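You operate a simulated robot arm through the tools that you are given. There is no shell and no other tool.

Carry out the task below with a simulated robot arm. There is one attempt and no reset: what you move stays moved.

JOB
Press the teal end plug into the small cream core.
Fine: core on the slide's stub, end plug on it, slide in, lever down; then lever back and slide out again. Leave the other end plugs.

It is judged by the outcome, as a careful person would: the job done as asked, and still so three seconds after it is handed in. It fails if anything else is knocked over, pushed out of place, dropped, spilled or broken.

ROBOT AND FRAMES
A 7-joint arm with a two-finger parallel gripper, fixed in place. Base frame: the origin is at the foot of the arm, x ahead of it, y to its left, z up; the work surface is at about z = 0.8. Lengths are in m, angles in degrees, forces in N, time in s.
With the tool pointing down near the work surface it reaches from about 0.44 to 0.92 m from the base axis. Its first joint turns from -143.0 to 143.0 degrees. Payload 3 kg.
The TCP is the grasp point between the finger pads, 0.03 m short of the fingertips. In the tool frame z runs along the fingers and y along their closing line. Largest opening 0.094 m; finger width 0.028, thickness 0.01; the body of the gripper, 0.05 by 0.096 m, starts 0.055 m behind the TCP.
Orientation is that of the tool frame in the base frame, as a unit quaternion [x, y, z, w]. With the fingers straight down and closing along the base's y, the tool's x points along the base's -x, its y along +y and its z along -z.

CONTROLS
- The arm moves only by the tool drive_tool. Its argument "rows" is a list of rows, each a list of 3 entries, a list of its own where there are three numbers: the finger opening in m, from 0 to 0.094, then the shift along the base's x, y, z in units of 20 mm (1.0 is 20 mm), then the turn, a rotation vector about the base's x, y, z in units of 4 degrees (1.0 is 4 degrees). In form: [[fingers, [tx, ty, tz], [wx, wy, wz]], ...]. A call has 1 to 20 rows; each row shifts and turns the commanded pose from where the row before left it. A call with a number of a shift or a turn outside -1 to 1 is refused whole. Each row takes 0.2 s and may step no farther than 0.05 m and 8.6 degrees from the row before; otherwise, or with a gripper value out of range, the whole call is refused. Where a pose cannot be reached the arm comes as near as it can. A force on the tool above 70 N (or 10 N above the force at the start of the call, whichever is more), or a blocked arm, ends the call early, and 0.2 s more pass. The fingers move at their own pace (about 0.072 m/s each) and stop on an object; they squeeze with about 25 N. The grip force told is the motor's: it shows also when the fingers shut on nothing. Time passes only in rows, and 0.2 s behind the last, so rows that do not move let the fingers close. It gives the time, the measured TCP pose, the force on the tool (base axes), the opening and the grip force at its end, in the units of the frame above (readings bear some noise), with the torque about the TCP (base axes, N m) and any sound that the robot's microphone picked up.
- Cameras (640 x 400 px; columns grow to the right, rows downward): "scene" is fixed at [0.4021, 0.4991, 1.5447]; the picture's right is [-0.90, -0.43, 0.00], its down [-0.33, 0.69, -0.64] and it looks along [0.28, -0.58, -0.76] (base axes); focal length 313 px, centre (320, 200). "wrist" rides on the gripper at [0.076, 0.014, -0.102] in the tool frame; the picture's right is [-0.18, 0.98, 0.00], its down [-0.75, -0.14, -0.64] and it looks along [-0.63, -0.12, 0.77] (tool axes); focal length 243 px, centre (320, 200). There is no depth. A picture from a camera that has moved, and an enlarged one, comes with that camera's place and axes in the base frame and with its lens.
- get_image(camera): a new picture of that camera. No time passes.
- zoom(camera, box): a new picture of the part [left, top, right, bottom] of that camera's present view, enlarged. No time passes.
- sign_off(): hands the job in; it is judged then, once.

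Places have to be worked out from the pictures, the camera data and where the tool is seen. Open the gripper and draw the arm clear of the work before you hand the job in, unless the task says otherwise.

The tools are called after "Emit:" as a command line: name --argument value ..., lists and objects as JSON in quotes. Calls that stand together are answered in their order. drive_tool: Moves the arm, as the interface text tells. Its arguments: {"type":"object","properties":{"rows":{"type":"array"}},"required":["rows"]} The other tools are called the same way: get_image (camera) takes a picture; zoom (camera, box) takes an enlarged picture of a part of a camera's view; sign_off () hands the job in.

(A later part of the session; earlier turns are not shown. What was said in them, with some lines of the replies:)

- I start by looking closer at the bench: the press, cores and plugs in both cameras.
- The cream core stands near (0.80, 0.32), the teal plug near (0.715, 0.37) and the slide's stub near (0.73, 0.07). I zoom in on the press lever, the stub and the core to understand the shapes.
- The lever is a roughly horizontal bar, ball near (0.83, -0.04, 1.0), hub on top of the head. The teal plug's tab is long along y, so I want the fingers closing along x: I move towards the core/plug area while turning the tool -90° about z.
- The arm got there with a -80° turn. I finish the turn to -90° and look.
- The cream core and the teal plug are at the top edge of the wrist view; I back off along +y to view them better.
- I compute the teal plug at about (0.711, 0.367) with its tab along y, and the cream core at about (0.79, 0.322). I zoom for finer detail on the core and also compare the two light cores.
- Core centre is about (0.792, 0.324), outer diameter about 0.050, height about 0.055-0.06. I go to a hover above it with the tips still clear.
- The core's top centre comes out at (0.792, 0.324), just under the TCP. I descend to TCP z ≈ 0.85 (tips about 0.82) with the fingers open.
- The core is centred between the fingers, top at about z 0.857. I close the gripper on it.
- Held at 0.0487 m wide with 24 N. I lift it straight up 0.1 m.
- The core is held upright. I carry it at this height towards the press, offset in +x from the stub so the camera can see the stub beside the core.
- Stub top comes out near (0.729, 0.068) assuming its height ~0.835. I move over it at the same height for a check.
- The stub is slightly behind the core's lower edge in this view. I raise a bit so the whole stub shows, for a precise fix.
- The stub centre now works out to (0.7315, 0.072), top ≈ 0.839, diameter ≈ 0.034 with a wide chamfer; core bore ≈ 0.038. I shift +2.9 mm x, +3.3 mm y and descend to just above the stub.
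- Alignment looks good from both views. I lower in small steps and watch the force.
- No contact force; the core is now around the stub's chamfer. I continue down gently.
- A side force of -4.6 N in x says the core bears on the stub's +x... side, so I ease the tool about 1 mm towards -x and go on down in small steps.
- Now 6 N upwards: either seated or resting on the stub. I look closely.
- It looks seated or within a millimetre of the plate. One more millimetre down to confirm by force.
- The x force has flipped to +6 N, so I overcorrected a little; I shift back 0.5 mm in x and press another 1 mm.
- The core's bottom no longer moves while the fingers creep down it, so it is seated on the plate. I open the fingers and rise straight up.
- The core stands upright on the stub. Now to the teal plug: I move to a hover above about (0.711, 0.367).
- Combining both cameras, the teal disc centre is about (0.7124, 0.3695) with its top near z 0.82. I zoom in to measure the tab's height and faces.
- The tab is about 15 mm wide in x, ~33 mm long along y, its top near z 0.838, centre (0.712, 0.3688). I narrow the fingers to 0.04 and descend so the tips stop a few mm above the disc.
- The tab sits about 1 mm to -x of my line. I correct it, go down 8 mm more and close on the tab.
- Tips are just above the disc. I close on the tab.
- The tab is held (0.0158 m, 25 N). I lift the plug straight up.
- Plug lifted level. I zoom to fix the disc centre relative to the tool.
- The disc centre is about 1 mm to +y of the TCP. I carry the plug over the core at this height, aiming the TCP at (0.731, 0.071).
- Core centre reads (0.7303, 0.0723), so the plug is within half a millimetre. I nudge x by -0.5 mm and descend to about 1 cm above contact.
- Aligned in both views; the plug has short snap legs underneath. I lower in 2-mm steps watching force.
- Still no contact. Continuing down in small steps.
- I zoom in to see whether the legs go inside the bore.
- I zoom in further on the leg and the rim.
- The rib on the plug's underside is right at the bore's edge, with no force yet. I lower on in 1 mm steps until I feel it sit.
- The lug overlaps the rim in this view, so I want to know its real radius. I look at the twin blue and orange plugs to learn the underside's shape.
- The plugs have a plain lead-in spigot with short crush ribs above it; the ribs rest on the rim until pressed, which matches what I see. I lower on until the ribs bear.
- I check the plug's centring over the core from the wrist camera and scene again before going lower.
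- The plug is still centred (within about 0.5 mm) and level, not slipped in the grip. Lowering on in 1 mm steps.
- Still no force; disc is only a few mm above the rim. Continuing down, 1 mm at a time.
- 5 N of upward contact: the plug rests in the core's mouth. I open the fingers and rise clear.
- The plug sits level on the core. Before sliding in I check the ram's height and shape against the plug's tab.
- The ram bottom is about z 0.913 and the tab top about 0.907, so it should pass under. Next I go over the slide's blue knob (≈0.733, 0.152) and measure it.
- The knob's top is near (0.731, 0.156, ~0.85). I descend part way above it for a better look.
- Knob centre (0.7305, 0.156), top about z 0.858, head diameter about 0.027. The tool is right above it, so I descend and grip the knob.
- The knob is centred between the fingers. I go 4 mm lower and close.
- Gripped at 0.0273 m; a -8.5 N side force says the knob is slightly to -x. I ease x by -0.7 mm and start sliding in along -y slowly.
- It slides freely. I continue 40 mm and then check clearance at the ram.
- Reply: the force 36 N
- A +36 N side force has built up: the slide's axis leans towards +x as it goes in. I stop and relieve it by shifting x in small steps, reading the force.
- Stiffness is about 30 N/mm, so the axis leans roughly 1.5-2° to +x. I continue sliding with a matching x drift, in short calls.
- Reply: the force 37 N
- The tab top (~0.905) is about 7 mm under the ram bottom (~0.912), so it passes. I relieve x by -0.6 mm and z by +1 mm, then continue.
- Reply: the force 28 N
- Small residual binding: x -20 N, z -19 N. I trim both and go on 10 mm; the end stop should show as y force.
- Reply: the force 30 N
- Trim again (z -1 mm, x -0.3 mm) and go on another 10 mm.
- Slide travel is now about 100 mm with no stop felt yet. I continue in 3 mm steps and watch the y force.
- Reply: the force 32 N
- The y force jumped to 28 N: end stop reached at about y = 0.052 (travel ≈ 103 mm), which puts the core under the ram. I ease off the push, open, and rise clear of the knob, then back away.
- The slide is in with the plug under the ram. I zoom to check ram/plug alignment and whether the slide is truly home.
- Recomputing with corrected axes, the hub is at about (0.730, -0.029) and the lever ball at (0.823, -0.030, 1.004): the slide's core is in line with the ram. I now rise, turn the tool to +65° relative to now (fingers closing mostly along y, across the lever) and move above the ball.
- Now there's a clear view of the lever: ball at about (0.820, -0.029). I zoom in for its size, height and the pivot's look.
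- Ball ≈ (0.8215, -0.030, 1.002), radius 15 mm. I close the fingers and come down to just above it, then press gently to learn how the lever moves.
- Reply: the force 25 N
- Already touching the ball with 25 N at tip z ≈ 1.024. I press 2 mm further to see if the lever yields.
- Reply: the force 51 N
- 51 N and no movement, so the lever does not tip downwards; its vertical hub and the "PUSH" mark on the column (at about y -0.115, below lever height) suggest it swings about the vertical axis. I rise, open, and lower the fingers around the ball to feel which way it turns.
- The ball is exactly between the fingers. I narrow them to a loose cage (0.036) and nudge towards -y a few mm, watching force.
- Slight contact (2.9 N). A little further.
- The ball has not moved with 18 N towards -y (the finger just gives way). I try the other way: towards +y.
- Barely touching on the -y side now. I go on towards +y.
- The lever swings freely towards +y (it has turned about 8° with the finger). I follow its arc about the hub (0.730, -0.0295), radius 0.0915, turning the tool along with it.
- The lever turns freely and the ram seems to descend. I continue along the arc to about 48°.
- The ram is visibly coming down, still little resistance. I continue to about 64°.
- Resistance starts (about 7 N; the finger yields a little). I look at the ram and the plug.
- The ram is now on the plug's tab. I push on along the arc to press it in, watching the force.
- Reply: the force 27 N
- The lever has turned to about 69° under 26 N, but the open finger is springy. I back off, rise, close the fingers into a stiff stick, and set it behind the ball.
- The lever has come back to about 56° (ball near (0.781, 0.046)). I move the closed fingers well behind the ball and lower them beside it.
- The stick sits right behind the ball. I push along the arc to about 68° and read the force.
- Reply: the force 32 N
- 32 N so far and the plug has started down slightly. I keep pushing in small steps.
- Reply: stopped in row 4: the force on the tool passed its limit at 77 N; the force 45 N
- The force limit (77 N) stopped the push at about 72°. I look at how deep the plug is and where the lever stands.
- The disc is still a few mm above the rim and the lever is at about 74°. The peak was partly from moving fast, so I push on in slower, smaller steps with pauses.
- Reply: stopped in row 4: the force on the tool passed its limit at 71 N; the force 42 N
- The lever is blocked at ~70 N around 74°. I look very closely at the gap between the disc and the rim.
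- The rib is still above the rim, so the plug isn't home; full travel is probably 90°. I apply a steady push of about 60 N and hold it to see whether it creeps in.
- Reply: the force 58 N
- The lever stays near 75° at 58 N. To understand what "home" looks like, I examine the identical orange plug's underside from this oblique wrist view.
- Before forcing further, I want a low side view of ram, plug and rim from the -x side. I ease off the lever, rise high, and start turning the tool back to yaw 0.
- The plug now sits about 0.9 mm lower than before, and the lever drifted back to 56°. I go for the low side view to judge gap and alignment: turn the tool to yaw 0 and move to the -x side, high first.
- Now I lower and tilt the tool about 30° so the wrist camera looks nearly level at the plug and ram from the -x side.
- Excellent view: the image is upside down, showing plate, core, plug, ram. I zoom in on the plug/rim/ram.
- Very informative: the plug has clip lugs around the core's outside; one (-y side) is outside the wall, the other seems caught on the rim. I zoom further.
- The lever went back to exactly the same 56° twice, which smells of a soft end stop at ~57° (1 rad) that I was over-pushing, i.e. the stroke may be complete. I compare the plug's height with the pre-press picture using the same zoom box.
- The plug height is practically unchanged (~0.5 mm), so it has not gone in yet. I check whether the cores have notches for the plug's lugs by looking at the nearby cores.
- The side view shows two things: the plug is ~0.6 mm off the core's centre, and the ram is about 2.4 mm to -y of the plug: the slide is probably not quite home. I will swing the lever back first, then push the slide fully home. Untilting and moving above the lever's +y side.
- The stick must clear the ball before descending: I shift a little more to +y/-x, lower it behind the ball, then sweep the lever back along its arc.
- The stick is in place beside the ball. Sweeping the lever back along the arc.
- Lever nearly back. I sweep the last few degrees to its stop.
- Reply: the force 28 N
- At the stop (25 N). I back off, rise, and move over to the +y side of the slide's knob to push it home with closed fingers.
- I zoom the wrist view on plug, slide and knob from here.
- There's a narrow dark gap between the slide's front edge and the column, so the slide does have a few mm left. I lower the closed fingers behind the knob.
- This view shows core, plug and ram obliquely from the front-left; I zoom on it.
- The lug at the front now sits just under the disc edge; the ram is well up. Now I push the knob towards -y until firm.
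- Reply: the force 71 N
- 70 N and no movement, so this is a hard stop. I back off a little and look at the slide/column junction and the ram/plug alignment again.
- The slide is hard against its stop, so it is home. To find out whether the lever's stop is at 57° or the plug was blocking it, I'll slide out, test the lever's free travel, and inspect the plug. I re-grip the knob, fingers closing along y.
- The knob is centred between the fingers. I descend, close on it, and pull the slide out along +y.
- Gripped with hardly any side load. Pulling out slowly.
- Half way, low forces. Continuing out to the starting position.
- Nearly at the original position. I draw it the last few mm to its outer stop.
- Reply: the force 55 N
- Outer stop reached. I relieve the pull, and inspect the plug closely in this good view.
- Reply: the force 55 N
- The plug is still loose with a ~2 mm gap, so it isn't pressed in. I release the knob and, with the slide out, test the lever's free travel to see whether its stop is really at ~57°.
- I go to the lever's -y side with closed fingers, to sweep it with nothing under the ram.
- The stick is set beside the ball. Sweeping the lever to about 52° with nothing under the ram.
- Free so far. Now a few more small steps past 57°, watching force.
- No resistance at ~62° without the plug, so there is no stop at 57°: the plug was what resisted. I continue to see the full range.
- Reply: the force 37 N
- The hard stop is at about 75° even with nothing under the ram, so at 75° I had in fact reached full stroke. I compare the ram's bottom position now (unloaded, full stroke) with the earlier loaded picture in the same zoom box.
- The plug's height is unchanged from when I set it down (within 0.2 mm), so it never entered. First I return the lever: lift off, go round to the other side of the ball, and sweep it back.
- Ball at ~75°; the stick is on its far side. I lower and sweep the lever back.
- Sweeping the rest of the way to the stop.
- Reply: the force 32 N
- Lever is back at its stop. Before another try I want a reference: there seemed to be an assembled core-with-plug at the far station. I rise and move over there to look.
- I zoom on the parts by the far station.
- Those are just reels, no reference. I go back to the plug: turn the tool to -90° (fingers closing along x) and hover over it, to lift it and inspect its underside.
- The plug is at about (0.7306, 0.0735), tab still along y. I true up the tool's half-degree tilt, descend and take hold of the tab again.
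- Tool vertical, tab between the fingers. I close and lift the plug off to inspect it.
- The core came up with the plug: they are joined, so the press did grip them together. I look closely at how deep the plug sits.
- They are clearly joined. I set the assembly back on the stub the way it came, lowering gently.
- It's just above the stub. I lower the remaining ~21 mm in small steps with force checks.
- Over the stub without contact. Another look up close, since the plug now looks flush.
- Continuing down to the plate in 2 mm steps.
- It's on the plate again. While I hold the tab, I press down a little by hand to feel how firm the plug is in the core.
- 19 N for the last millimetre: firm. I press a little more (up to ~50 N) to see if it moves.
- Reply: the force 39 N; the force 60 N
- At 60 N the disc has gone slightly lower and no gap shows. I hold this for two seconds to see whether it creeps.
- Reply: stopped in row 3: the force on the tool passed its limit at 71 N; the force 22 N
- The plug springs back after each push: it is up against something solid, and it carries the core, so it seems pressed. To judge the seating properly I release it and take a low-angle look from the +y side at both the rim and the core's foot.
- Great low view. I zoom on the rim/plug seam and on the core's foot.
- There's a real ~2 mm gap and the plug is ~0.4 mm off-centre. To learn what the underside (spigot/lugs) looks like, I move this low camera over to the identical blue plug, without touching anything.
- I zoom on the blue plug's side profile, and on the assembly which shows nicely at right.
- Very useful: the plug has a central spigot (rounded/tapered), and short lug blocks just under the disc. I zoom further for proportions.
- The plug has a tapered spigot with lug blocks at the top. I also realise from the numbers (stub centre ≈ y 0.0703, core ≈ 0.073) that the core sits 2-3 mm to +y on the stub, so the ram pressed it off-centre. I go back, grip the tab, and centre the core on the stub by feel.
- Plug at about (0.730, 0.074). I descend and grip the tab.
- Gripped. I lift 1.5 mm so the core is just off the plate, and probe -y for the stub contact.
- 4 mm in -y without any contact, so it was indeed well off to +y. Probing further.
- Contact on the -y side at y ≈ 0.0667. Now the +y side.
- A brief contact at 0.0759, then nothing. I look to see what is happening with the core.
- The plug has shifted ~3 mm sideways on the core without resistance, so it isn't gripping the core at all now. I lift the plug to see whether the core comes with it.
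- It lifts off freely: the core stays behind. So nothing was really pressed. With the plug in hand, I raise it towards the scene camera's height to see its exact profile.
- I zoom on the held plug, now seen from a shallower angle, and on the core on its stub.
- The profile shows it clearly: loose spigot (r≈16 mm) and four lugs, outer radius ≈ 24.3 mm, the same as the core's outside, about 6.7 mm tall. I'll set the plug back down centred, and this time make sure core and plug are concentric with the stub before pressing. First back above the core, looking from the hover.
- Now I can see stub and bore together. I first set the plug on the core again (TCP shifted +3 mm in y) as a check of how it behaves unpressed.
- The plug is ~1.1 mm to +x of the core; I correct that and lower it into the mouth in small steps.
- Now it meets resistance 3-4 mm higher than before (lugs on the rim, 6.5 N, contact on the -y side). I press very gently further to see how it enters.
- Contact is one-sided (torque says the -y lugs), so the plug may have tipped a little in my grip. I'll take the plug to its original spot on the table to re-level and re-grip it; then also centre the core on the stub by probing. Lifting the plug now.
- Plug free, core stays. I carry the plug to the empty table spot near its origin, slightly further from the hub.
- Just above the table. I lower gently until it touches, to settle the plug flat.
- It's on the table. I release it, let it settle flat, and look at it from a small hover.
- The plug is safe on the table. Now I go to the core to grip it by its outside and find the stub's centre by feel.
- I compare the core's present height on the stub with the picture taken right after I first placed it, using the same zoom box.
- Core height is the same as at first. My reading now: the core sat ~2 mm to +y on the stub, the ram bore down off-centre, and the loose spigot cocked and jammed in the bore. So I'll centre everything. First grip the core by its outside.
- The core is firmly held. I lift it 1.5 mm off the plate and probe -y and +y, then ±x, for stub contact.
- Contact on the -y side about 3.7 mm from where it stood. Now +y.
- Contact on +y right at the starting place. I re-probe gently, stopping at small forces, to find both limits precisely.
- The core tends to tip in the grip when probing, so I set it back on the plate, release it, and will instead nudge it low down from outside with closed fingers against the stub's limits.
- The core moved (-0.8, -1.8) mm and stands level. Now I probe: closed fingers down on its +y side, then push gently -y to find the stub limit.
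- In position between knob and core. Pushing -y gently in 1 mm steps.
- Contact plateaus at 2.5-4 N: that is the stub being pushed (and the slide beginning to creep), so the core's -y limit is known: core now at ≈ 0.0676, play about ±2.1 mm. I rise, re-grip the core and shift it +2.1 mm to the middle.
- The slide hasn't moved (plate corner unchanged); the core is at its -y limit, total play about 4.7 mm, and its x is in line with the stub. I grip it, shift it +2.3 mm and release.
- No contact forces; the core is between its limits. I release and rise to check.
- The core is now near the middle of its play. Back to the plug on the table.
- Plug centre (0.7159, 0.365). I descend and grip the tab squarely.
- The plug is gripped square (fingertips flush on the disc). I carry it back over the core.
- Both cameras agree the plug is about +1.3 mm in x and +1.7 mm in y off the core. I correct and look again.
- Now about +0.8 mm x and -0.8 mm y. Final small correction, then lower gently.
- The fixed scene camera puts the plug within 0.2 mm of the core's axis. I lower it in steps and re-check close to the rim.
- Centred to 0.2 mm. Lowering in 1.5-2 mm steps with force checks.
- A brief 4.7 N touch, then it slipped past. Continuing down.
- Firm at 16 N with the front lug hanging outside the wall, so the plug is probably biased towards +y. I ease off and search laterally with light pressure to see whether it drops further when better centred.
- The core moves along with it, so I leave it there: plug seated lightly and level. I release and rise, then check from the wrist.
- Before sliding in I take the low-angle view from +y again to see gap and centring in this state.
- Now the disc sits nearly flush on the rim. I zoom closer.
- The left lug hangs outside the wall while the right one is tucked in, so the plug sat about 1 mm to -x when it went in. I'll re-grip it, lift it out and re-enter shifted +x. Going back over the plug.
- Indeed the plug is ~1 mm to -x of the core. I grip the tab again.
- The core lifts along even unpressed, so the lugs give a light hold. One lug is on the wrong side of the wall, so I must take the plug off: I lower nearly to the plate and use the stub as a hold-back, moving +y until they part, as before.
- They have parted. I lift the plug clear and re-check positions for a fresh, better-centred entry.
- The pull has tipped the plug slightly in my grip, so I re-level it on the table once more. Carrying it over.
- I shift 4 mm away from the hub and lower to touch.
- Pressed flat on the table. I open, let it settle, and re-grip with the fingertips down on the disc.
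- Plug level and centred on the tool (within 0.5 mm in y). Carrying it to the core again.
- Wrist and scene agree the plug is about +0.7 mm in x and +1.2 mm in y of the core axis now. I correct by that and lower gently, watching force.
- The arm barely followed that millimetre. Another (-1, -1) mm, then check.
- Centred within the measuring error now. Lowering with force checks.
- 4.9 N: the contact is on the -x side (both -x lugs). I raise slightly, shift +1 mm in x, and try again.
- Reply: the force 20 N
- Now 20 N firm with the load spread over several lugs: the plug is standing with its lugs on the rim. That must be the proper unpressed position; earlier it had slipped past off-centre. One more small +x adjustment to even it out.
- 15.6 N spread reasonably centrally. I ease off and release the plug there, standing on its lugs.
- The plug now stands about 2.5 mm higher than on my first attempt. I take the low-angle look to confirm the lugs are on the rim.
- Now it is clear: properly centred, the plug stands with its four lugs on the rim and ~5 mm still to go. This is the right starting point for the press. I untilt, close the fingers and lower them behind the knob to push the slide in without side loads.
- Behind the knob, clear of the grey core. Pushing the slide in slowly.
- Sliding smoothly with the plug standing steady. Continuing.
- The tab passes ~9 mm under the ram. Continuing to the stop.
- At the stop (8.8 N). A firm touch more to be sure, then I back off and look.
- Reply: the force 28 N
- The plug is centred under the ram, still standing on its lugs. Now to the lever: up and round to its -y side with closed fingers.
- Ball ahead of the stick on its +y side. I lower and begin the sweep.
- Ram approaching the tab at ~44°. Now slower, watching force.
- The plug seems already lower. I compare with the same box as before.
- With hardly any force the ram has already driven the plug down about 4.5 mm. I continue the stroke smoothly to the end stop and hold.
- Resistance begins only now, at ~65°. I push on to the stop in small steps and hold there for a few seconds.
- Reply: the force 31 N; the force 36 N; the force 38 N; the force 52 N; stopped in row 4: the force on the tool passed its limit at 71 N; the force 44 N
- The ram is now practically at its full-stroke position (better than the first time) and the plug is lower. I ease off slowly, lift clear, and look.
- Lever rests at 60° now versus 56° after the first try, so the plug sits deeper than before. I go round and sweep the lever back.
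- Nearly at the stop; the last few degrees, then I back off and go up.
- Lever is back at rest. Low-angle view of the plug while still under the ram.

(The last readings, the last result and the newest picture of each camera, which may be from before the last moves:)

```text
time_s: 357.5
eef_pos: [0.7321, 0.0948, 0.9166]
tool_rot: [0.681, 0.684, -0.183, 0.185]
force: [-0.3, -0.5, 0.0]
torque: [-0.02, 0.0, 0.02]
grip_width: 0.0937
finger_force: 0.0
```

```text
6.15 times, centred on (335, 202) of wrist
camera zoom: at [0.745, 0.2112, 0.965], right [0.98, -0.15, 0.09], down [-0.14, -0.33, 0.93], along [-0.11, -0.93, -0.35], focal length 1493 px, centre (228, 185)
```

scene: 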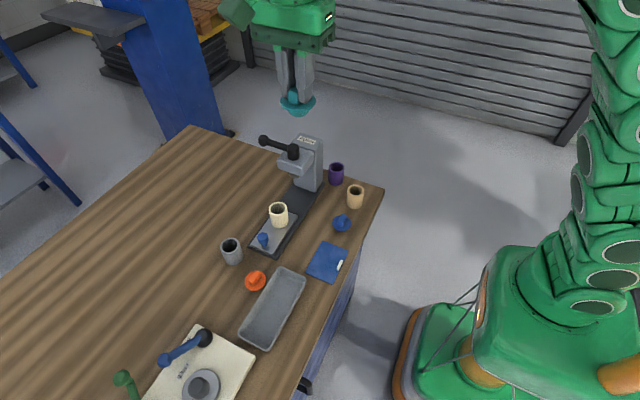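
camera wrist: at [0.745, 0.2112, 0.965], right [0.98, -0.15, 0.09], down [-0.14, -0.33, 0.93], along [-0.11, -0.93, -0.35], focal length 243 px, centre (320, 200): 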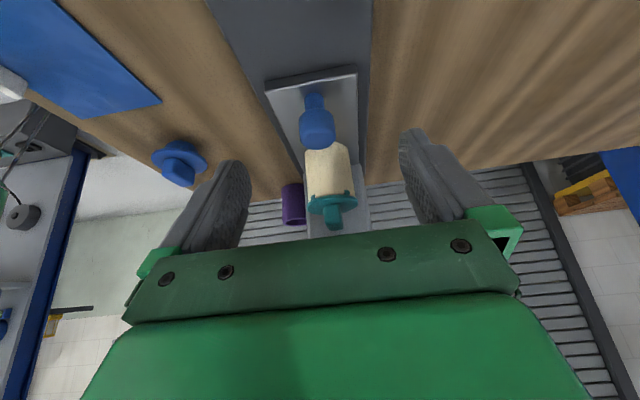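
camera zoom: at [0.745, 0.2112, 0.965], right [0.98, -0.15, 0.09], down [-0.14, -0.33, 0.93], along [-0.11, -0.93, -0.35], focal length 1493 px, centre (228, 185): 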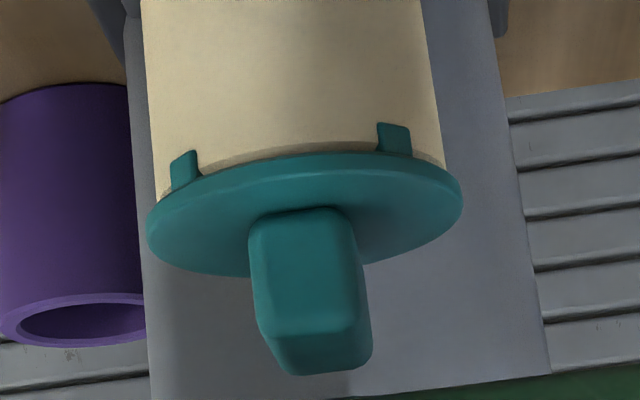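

Flush now: no gap. Both +y lugs show proud of the wall, i.e. the plug sits ~1 mm to +y. A closer zoom on the seam.

Emit:
zoom --camera "wrist" --box '[308, 186, 358, 206]'

Emit:
zoom --camera "wrist" --box '[300, 185, 330, 205]'

Emit:
zoom --camera "wrist" --box '[330, 185, 360, 205]'

```text
12.80 times, centred on (333, 196) of wrist
camera zoom: at [0.745, 0.2112, 0.965], right [0.98, -0.15, 0.09], down [-0.14, -0.33, 0.93], along [-0.11, -0.93, -0.35], focal length 3106 px, centre (154, 251)
```

zoom: 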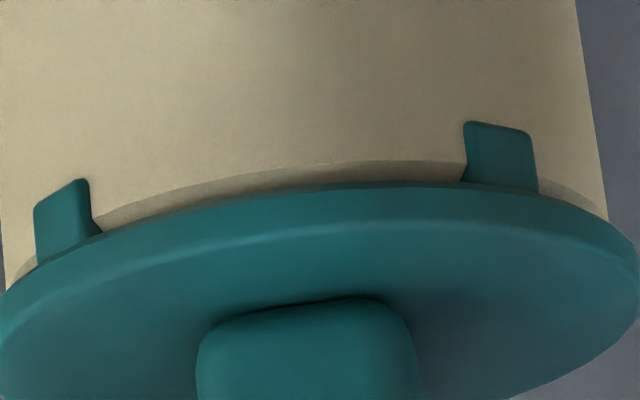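

```text
16.00 times, centred on (315, 195) of wrist
camera zoom: at [0.745, 0.2112, 0.965], right [0.98, -0.15, 0.09], down [-0.14, -0.33, 0.93], along [-0.11, -0.93, -0.35], focal length 3882 px, centre (400, 280)
```

zoom: 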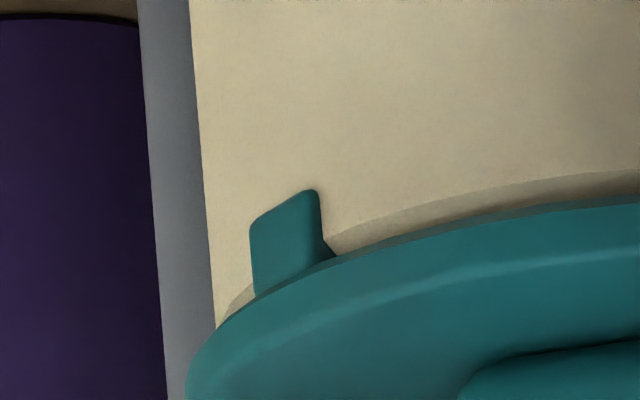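

```text
16.00 times, centred on (345, 195) of wrist
camera zoom: at [0.745, 0.2112, 0.965], right [0.98, -0.15, 0.09], down [-0.14, -0.33, 0.93], along [-0.11, -0.93, -0.35], focal length 3882 px, centre (-80, 280)
```

zoom: 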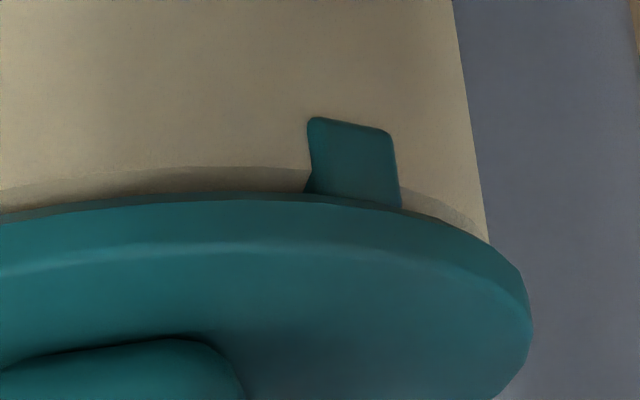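

The flange sits flush on the rim and level across x. Now I slide out again: untilt, turn the tool back to yaw 0, and come over the knob.

Emit:
drive_tool --rows '[[0.094, [0, 0.6, 0.5], [1, 0, 0]], [0.094, [0, 0.6, 1], [1, 0, 0]], [0.094, [0, 0, 1], [1, 0, 0]], [0.094, [0, 0, 1], [1, 0, 0]], [0.094, [0, 0, 0.5], [1, 0, 0]], [0.094, [0, 0, 0], [1, 0, 0]], [0.08, [0, 0, 0], [1, 0, 0]], [0.056, [0, 0, 0], [0.5, 0, 0]], [0.056, [0, 0, 0], [0, 0, 1]], [0.056, [0, 0, 0], [0, 0, 1]], [0.056, [0, 0, 0], [0, 0, 1]], [0.056, [0, 0, 0], [0, 0, 1]], [0.056, [0, 0, 0], [0, 0, 1]], [0.056, [0, 0, 0], [0, 0, 1]], [0.056, [0, 0, 0], [0, 0, 1]], [0.056, [0, 0, 0], [0, 0, 1]], [0.056, [0, 0, 0], [0, 0, 1]], [0.056, [0, 0, 0], [0, 0, 1]], [0.056, [0, 0, 0], [0, 0, 1]]]'

Emit:
drive_tool --rows '[[0.056, [0, 0, 0], [0, 0, 1]], [0.056, [0, 0, 0], [0, 0, 1]], [0.056, [0, 0, 0], [0, 0, 1]], [0.056, [0, 0, 0], [0, 0, 1]], [0.056, [0, 0, 0], [0, 0, 1]], [0.056, [0, 0, 0], [0, 0, 1]], [0.056, [0, 0, 0], [0, 0, 1]], [0.056, [0, 0, 0], [0, 0, 1]], [0.056, [0, 0, 0], [0, 0, 1]], [0.056, [0, 0, 0], [0, 0, 1]], [0.056, [0, 0, 0], [0, 0, 1]], [0.056, [0, 0, 0], [0, 0, 0.5]], [0.056, [0, 0, 0], [0, 0, 0]]]'

Emit:
get_image --camera "wrist"

```text
time_s: 361.5
eef_pos: [0.7322, 0.1181, 0.9954]
tool_rot: [0.389, 0.921, 0.002, 0.003]
force: [0.1, 0.1, 0.2]
torque: [-0.02, 0.04, -0.01]
grip_width: 0.0559
finger_force: 0.0
```

```text
time_s: 364.3
eef_pos: [0.7319, 0.1187, 0.9953]
tool_rot: [-0.002, 1.0, 0.003, 0.0]
force: [0.3, -1.3, -0.6]
torque: [0.0, 0.0, 0.01]
grip_width: 0.0561
finger_force: 0.1
```

```text
taken
camera wrist: at [0.6554, 0.1308, 1.0974], right [0.18, 0.98, 0.01], down [0.75, -0.14, 0.64], along [0.63, -0.11, -0.77], focal length 243 px, centre (320, 200)
```

wrist: 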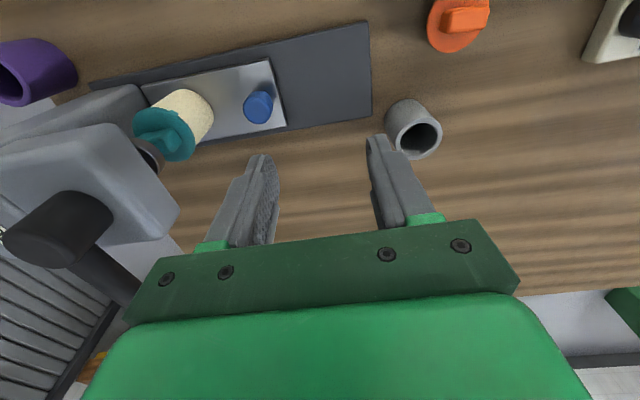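

I zoom on the plug from this -x/+y side, then go over the knob.

Emit:
zoom --camera "wrist" --box '[120, 80, 230, 170]'

Emit:
drive_tool --rows '[[0.056, [-0.05, -0.8, 0], [0, 0, 0]], [0.056, [-0.03, -0.8, -0.5], [0, 0, 0]], [0.056, [0, -0.8, -1], [0, 0, 0]], [0.056, [0, -0.65, -1], [0, 0, 0]], [0.056, [0, 0, 0], [0, 0, 0]]]'

Emit:
get_image --camera "wrist"

```text
4.44 times, centred on (175, 125) of wrist
camera zoom: at [0.6554, 0.1308, 1.0974], right [0.18, 0.98, 0.01], down [0.75, -0.14, 0.64], along [0.63, -0.11, -0.77], focal length 1078 px, centre (964, 533)
```

zoom: 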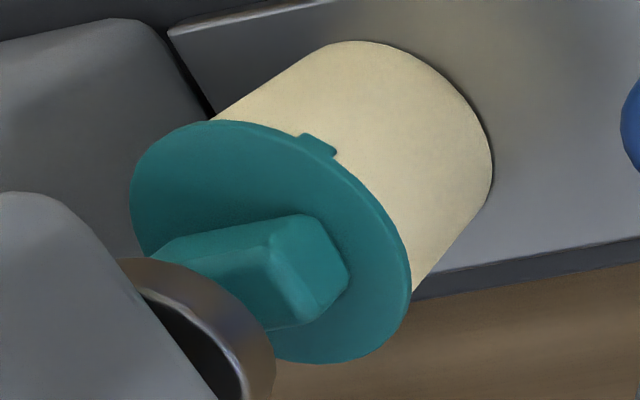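

```text
time_s: 365.5
eef_pos: [0.7313, 0.0576, 0.9476]
tool_rot: [-0.002, 1.0, 0.002, 0.0]
force: [0.5, 0.5, 0.9]
torque: [-0.02, -0.01, -0.02]
grip_width: 0.056
finger_force: 0.0
```

```text
taken
camera wrist: at [0.6539, 0.0704, 1.0484], right [0.18, 0.98, 0.01], down [0.75, -0.14, 0.64], along [0.63, -0.11, -0.77], focal length 243 px, centre (320, 200)
```

wrist: 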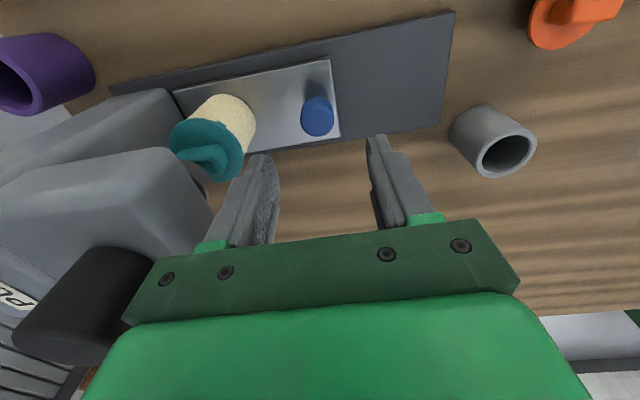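

Knob centred below. Descend, grip, and pull the slide out slowly.

Emit:
drive_tool --rows '[[0.056, [0, 0, -1], [0, 0, 0]], [0.056, [0, 0, -1], [0, 0, 0]], [0.056, [0, 0, -1], [0, 0, 0]], [0.056, [0, 0, -0.9], [0, 0, 0]], [0.056, [0, 0, 0], [0, 0, 0]], [0.03, [0, 0, 0], [0, 0, 0]], [0.015, [0, 0, 0], [0, 0, 0]], [0.015, [0, 0, 0], [0, 0, 0]], [0.015, [0, 0, 0], [0, 0, 0]]]'

Emit:
drive_tool --rows '[[0.015, [0, 0.15, 0], [0, 0, 0]], [0.015, [0, 0.2, 0], [0, 0, 0]], [0.015, [0, 0.25, 0], [0, 0, 0]], [0.015, [0, 0.25, 0], [0, 0, 0]], [0.015, [0, 0.25, 0], [0, 0, 0]], [0.015, [0, 0.25, 0], [0, 0, 0]], [0.015, [0, 0.25, 0], [0, 0, 0]], [0.015, [0, 0.25, 0], [0, 0, 0]], [0.015, [0, 0.25, 0], [0, 0, 0]], [0.015, [0, 0.25, 0], [0, 0, 0]], [0.015, [0, 0, 0], [0, 0, 0]]]'

Emit:
drive_tool --rows '[[0.015, [0, 0.25, 0], [0, 0, 0]], [0.015, [0, 0.25, 0], [0, 0, 0]], [0.015, [0, 0.25, 0], [0, 0, 0]], [0.015, [0, 0.25, 0], [0, 0, 0]], [0.015, [0, 0.25, 0], [0, 0, 0]], [0.015, [0, 0.25, 0], [0, 0, 0]], [0.015, [0, 0.25, 0], [0, 0, 0]], [0.015, [0, 0.25, 0], [0, 0, 0]], [0.015, [0, 0.25, 0], [0, 0, 0]], [0.015, [0, 0, 0], [0, 0, 0]]]'

```text
time_s: 367.5
eef_pos: [0.7314, 0.0579, 0.8673]
tool_rot: [-0.002, 1.0, 0.002, 0.001]
force: [-1.3, -3.5, -7.2]
torque: [-0.11, -0.16, 0.0]
grip_width: 0.0275
finger_force: 45.0
```

```text
time_s: 369.9
eef_pos: [0.7306, 0.1057, 0.8685]
tool_rot: [-0.002, 1.0, 0.001, 0.0]
force: [-20.1, -0.7, -20.0]
torque: [-0.11, 0.93, -0.07]
grip_width: 0.0274
finger_force: 44.9
```

```text
time_s: 372.1
eef_pos: [0.7316, 0.149, 0.8678]
tool_rot: [-0.002, 1.0, 0.002, 0.001]
force: [-25.5, 0.7, -8.9]
torque: [0.01, 0.43, -0.04]
grip_width: 0.0273
finger_force: 45.4
```

Nearly out; I trim x to relieve the side load and draw the last millimetres to the stop.

Emit:
drive_tool --rows '[[0.015, [-0.04, 0, 0], [0, 0, 0]], [0.015, [0, 0.2, 0], [0, 0, 0]], [0.015, [0, 0.15, 0], [0, 0, 0]], [0.015, [0, 0, 0], [0, 0, 0]]]'

Emit:
drive_tool --rows '[[0.015, [0, 0.08, 0], [0, 0, 0]], [0.015, [0, 0, 0], [0, 0, 0]]]'

Emit:
zoom --camera "wrist" --box '[60, 100, 280, 290]'

```text
time_s: 373.1
eef_pos: [0.7312, 0.1557, 0.8675]
tool_rot: [-0.002, 1.0, 0.003, 0.0]
force: [-8.6, -0.7, -23.5]
torque: [-0.02, -0.05, -0.12]
grip_width: 0.0274
finger_force: 45.3
```

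```text
time_s: 373.7
eef_pos: [0.7316, 0.1571, 0.8675]
tool_rot: [-0.001, 1.0, 0.001, 0.001]
force: [4.6, -25.6, -27.5]
torque: [-0.55, -0.34, 0.03]
grip_width: 0.0271
finger_force: 45.3
```

```text
2.11 times, centred on (170, 195) of wrist
camera zoom: at [0.6542, 0.1686, 0.9693], right [0.18, 0.98, 0.0], down [0.75, -0.14, 0.64], along [0.63, -0.11, -0.77], focal length 511 px, centre (636, 210)
```

zoom: 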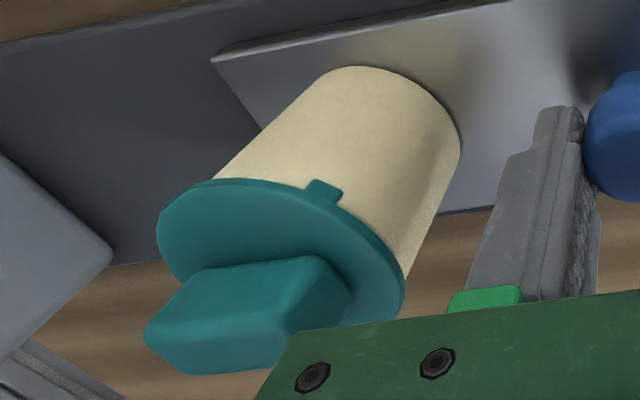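

Outer stop reached. I relax, release the knob, rise, and take the low side view from -x to check the plug's level and seat.

Emit:
drive_tool --rows '[[0.015, [0, -0.05, 0.04], [0, 0, 0]], [0.03, [0, 0, 0], [0, 0, 0]], [0.056, [0, 0, 0], [0, 0, 0]], [0.056, [0, 0, 0.5], [0, 0, 0]], [0.056, [0, 0, 1], [0, 0, 0]], [0.056, [0, 0, 1], [0, 0, 0]], [0.056, [0, 0, 1], [0, 0, 0]], [0.094, [-0.5, -0.5, 1], [0, 0, 0]], [0.094, [-1, -0.9, 0], [0, 0, 0]], [0.094, [-1, -0.9, 0], [0, 0, 0]], [0.094, [-1, -0.9, 0], [0, -1, 0]], [0.094, [-1, -0.9, 0], [0, -1, 0]], [0.094, [-0.5, -0.5, -0.5], [0, -1, 0]], [0.094, [0, 0, -0.6], [0, -1, 0]], [0.094, [0, 0, -0.7], [0, -1, 0]], [0.094, [0, 0, -0.7], [0, -1, 0]], [0.094, [0, 0, -0.7], [0, -1, 0]], [0.094, [0, 0, -0.7], [0, -0.5, 0]], [0.094, [0, 0, 0], [0, 0, 0]]]'

Emit:
get_image --camera "wrist"

Emit:
zoom --camera "wrist" --box '[270, 150, 370, 230]'

```text
time_s: 377.7
eef_pos: [0.6285, 0.0649, 0.8807]
tool_rot: [-0.002, 0.966, 0.003, 0.26]
force: [0.2, 0.3, -0.4]
torque: [0.01, 0.0, -0.01]
grip_width: 0.094
finger_force: 0.1
```

```text
taken
camera wrist: at [0.5111, 0.0763, 0.93], right [0.15, 0.98, 0.1], down [0.33, -0.14, 0.93], along [0.93, -0.11, -0.35], focal length 243 px, centre (320, 200)
```

wrist: 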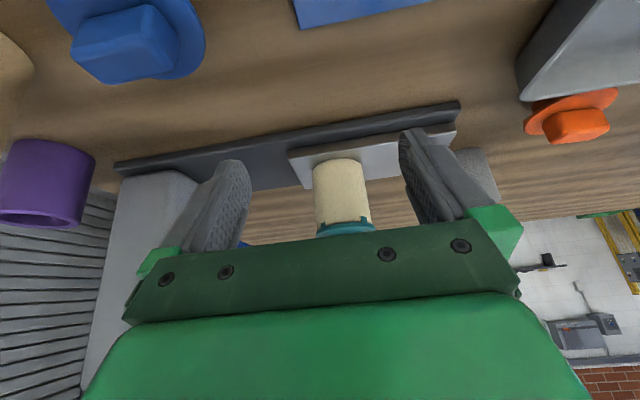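

```text
5.00 times, centred on (320, 190) of wrist
camera zoom: at [0.5111, 0.0763, 0.93], right [0.15, 0.98, 0.1], down [0.33, -0.14, 0.93], along [0.93, -0.11, -0.35], focal length 1213 px, centre (320, 250)
```

zoom: 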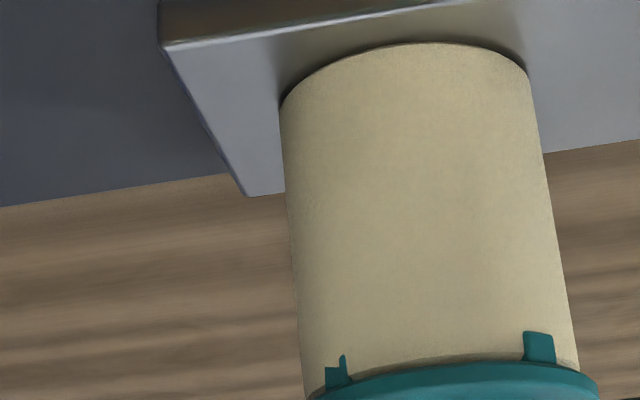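

A bit too low; I raise 25 mm for the full plug.

Emit:
drive_tool --rows '[[0.094, [0, 0, 0.7], [0, 0, 0]], [0.094, [0, 0, 0.7], [0, 0, 0]], [0.094, [0, 0, 0], [0, 0, 0]]]'

Emit:
zoom --camera "wrist" --box '[290, 150, 390, 230]'

Emit:
zoom --camera "wrist" --box '[305, 185, 375, 215]'

```text
time_s: 378.5
eef_pos: [0.6299, 0.0656, 0.9078]
tool_rot: [-0.003, 0.966, 0.003, 0.259]
force: [0.4, -0.7, -0.1]
torque: [-0.02, -0.03, 0.02]
grip_width: 0.0942
finger_force: 0.2
```

```text
5.00 times, centred on (340, 190) of wrist
camera zoom: at [0.5122, 0.078, 0.9579], right [0.15, 0.98, 0.09], down [0.33, -0.14, 0.93], along [0.93, -0.11, -0.35], focal length 1213 px, centre (220, 250)
```

zoom: 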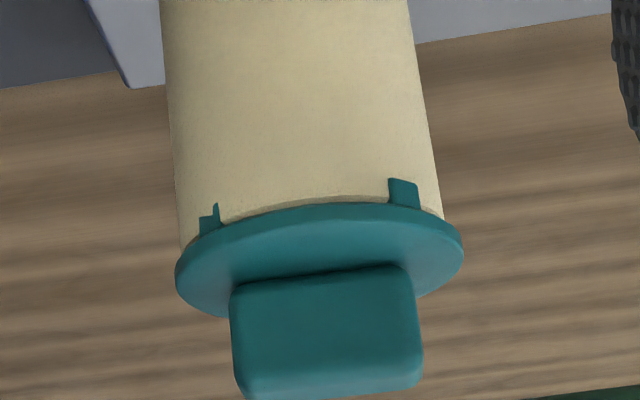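

```text
9.14 times, centred on (340, 200) of wrist
camera zoom: at [0.5122, 0.078, 0.9579], right [0.15, 0.98, 0.09], down [0.33, -0.14, 0.93], along [0.93, -0.11, -0.35], focal length 2218 px, centre (137, 200)
```

zoom: 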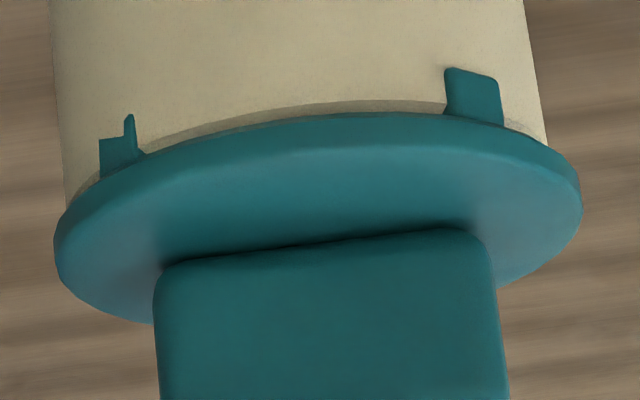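

Flush and level on this side too, and within about half a millimetre of centred. The plug is pressed home. I now withdraw the arm: back, up and upright, gripper open.

Emit:
drive_tool --rows '[[0.094, [-0.4, 0, 1], [0, 1, 0]], [0.094, [-0.4, 0, 1], [0, 1, 0]], [0.094, [-0.4, 0, 1], [0, 1, 0]], [0.094, [-0.4, 0, 1], [0, 1, 0]], [0.094, [-0.4, 0, 1], [0, 1, 0]], [0.094, [0, 0, 1], [0, 1, 0]], [0.094, [0, 0, 1], [0, 1, 0]], [0.094, [0, 0, 1], [0, 0.5, 0]], [0.094, [0, 0, 1], [0, 0, 0]], [0.094, [0, 0, 1], [0, 0, 0]], [0.094, [0, 0, 1], [0, 0, 0]], [0.094, [0, 0, 1], [0, 0, 0]], [0.094, [0, 0, 1], [0, 0, 0]], [0.094, [0, 0, 1], [0, 0, 0]], [0.094, [0, 0, 1], [0, 0, 0]], [0.094, [0, 0, 1], [0, 0, 0]], [0.094, [0, 0, 0], [0, 0, 0]]]'

Emit:
get_image --camera "scene"

Emit:
zoom --camera "scene" --box '[230, 110, 340, 260]'

Emit:
get_image --camera "wrist"

```text
time_s: 382.1
eef_pos: [0.5902, 0.0647, 1.2299]
tool_rot: [-0.002, 1.0, 0.002, 0.002]
force: [-1.2, -0.3, -0.4]
torque: [-0.01, 0.02, 0.0]
grip_width: 0.0936
finger_force: 0.1
```

```text
taken
```

scene: 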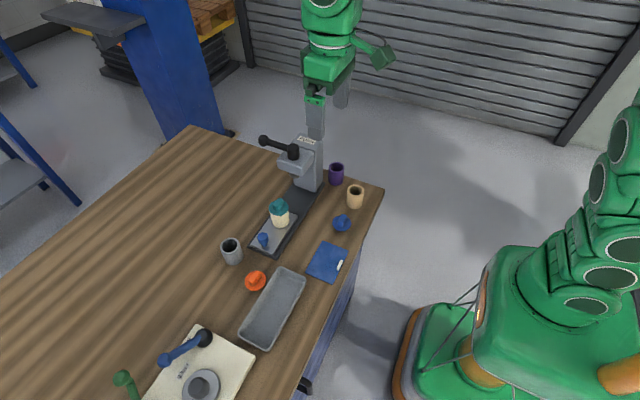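

```text
2.67 times, centred on (285, 185) of scene
camera zoom: at [0.4021, 0.4991, 1.5447], right [-0.9, -0.43, 0.0], down [-0.33, 0.69, -0.64], along [0.28, -0.58, -0.76], focal length 834 px, centre (413, 240)
```

zoom: 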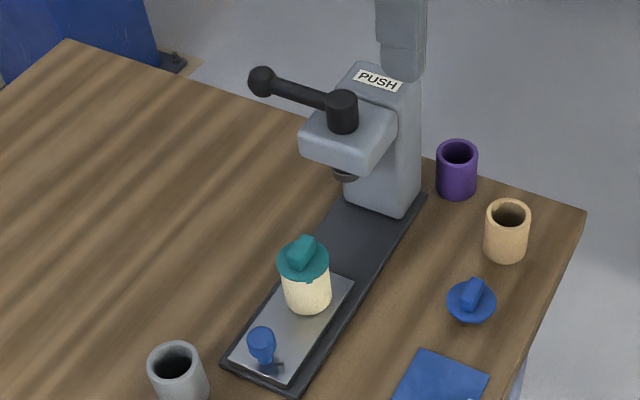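

```text
taken
camera wrist: at [0.513, 0.0771, 1.3308], right [0.18, 0.98, 0.01], down [0.75, -0.14, 0.64], along [0.63, -0.11, -0.77], focal length 243 px, centre (320, 200)
```

wrist: 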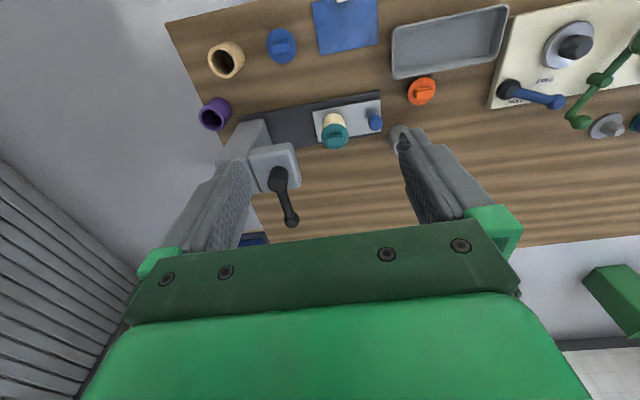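

Everything is as asked: teal plug seated flush in the cream core on the stub, slide out at its stop, lever back at rest, the other plugs and cores untouched, gripper open and clear. One last close look before handing in.

Emit:
zoom --camera "scene" --box '[262, 190, 300, 228]'

Emit:
zoom --camera "scene" --box '[100, 220, 340, 400]'

```text
10.53 times, centred on (281, 209) of scene
camera zoom: at [0.4021, 0.4991, 1.5447], right [-0.9, -0.43, 0.0], down [-0.33, 0.69, -0.64], along [0.28, -0.58, -0.76], focal length 3292 px, centre (730, 105)
```

zoom: 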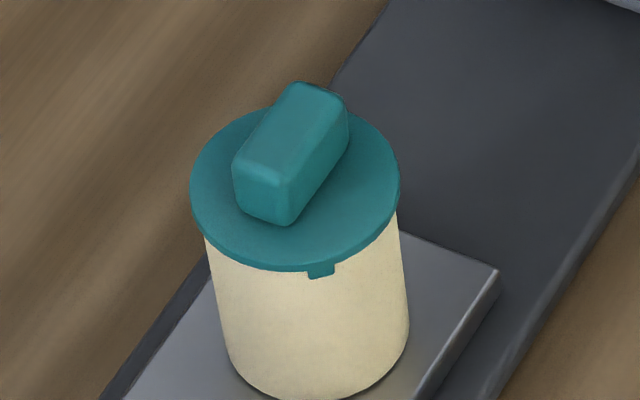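

```text
2.22 times, centred on (220, 310) of scene
camera zoom: at [0.4021, 0.4991, 1.5447], right [-0.9, -0.43, 0.0], down [-0.33, 0.69, -0.64], along [0.28, -0.58, -0.76], focal length 695 px, centre (542, -44)
```

zoom: 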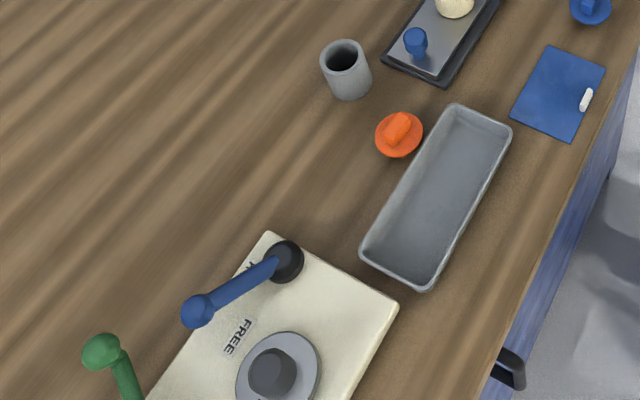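

The plug sits flush and level in the core, everything else is in its place, and the arm is clear with the gripper open. I hand the job in.

Emit:
sign_off

```text
The job is handed in.
```

The teal end plug is pressed into the small cream core, and I've handed the job in. The core stands on the slide's stub with the slide out at its stop. The lever is back at rest, and the gripper is open and clear of the work. In the last pictures the other plugs, the cores and the rest of the bench look unmoved.

- **Seat:** In the low-angle views the plug's flange sits flush and level on the core's rim. Any remaining gap is under about 1 mm.
- **Lugs:** The plug is roughly half a millimetre to 1.5 mm off centre towards the front (+y). Two of its four lugs show slightly outside the core wall on that side.
- **First press didn't count:** On the first try the core stood about 2 mm off centre on the stub. The plug went in crooked and stayed loose, so I pulled it out, centred the core and pressed again. The second press went to full lever travel.
- **Hold not tested:** I didn't pull on the plug after the second press. The core lifts along with the plug even when it is not pressed, so that would have shown little.
- **Lever direction:** The lever swings sideways about its upright post rather than tipping down. "Lever down" was a sweep of about 75° towards the front.
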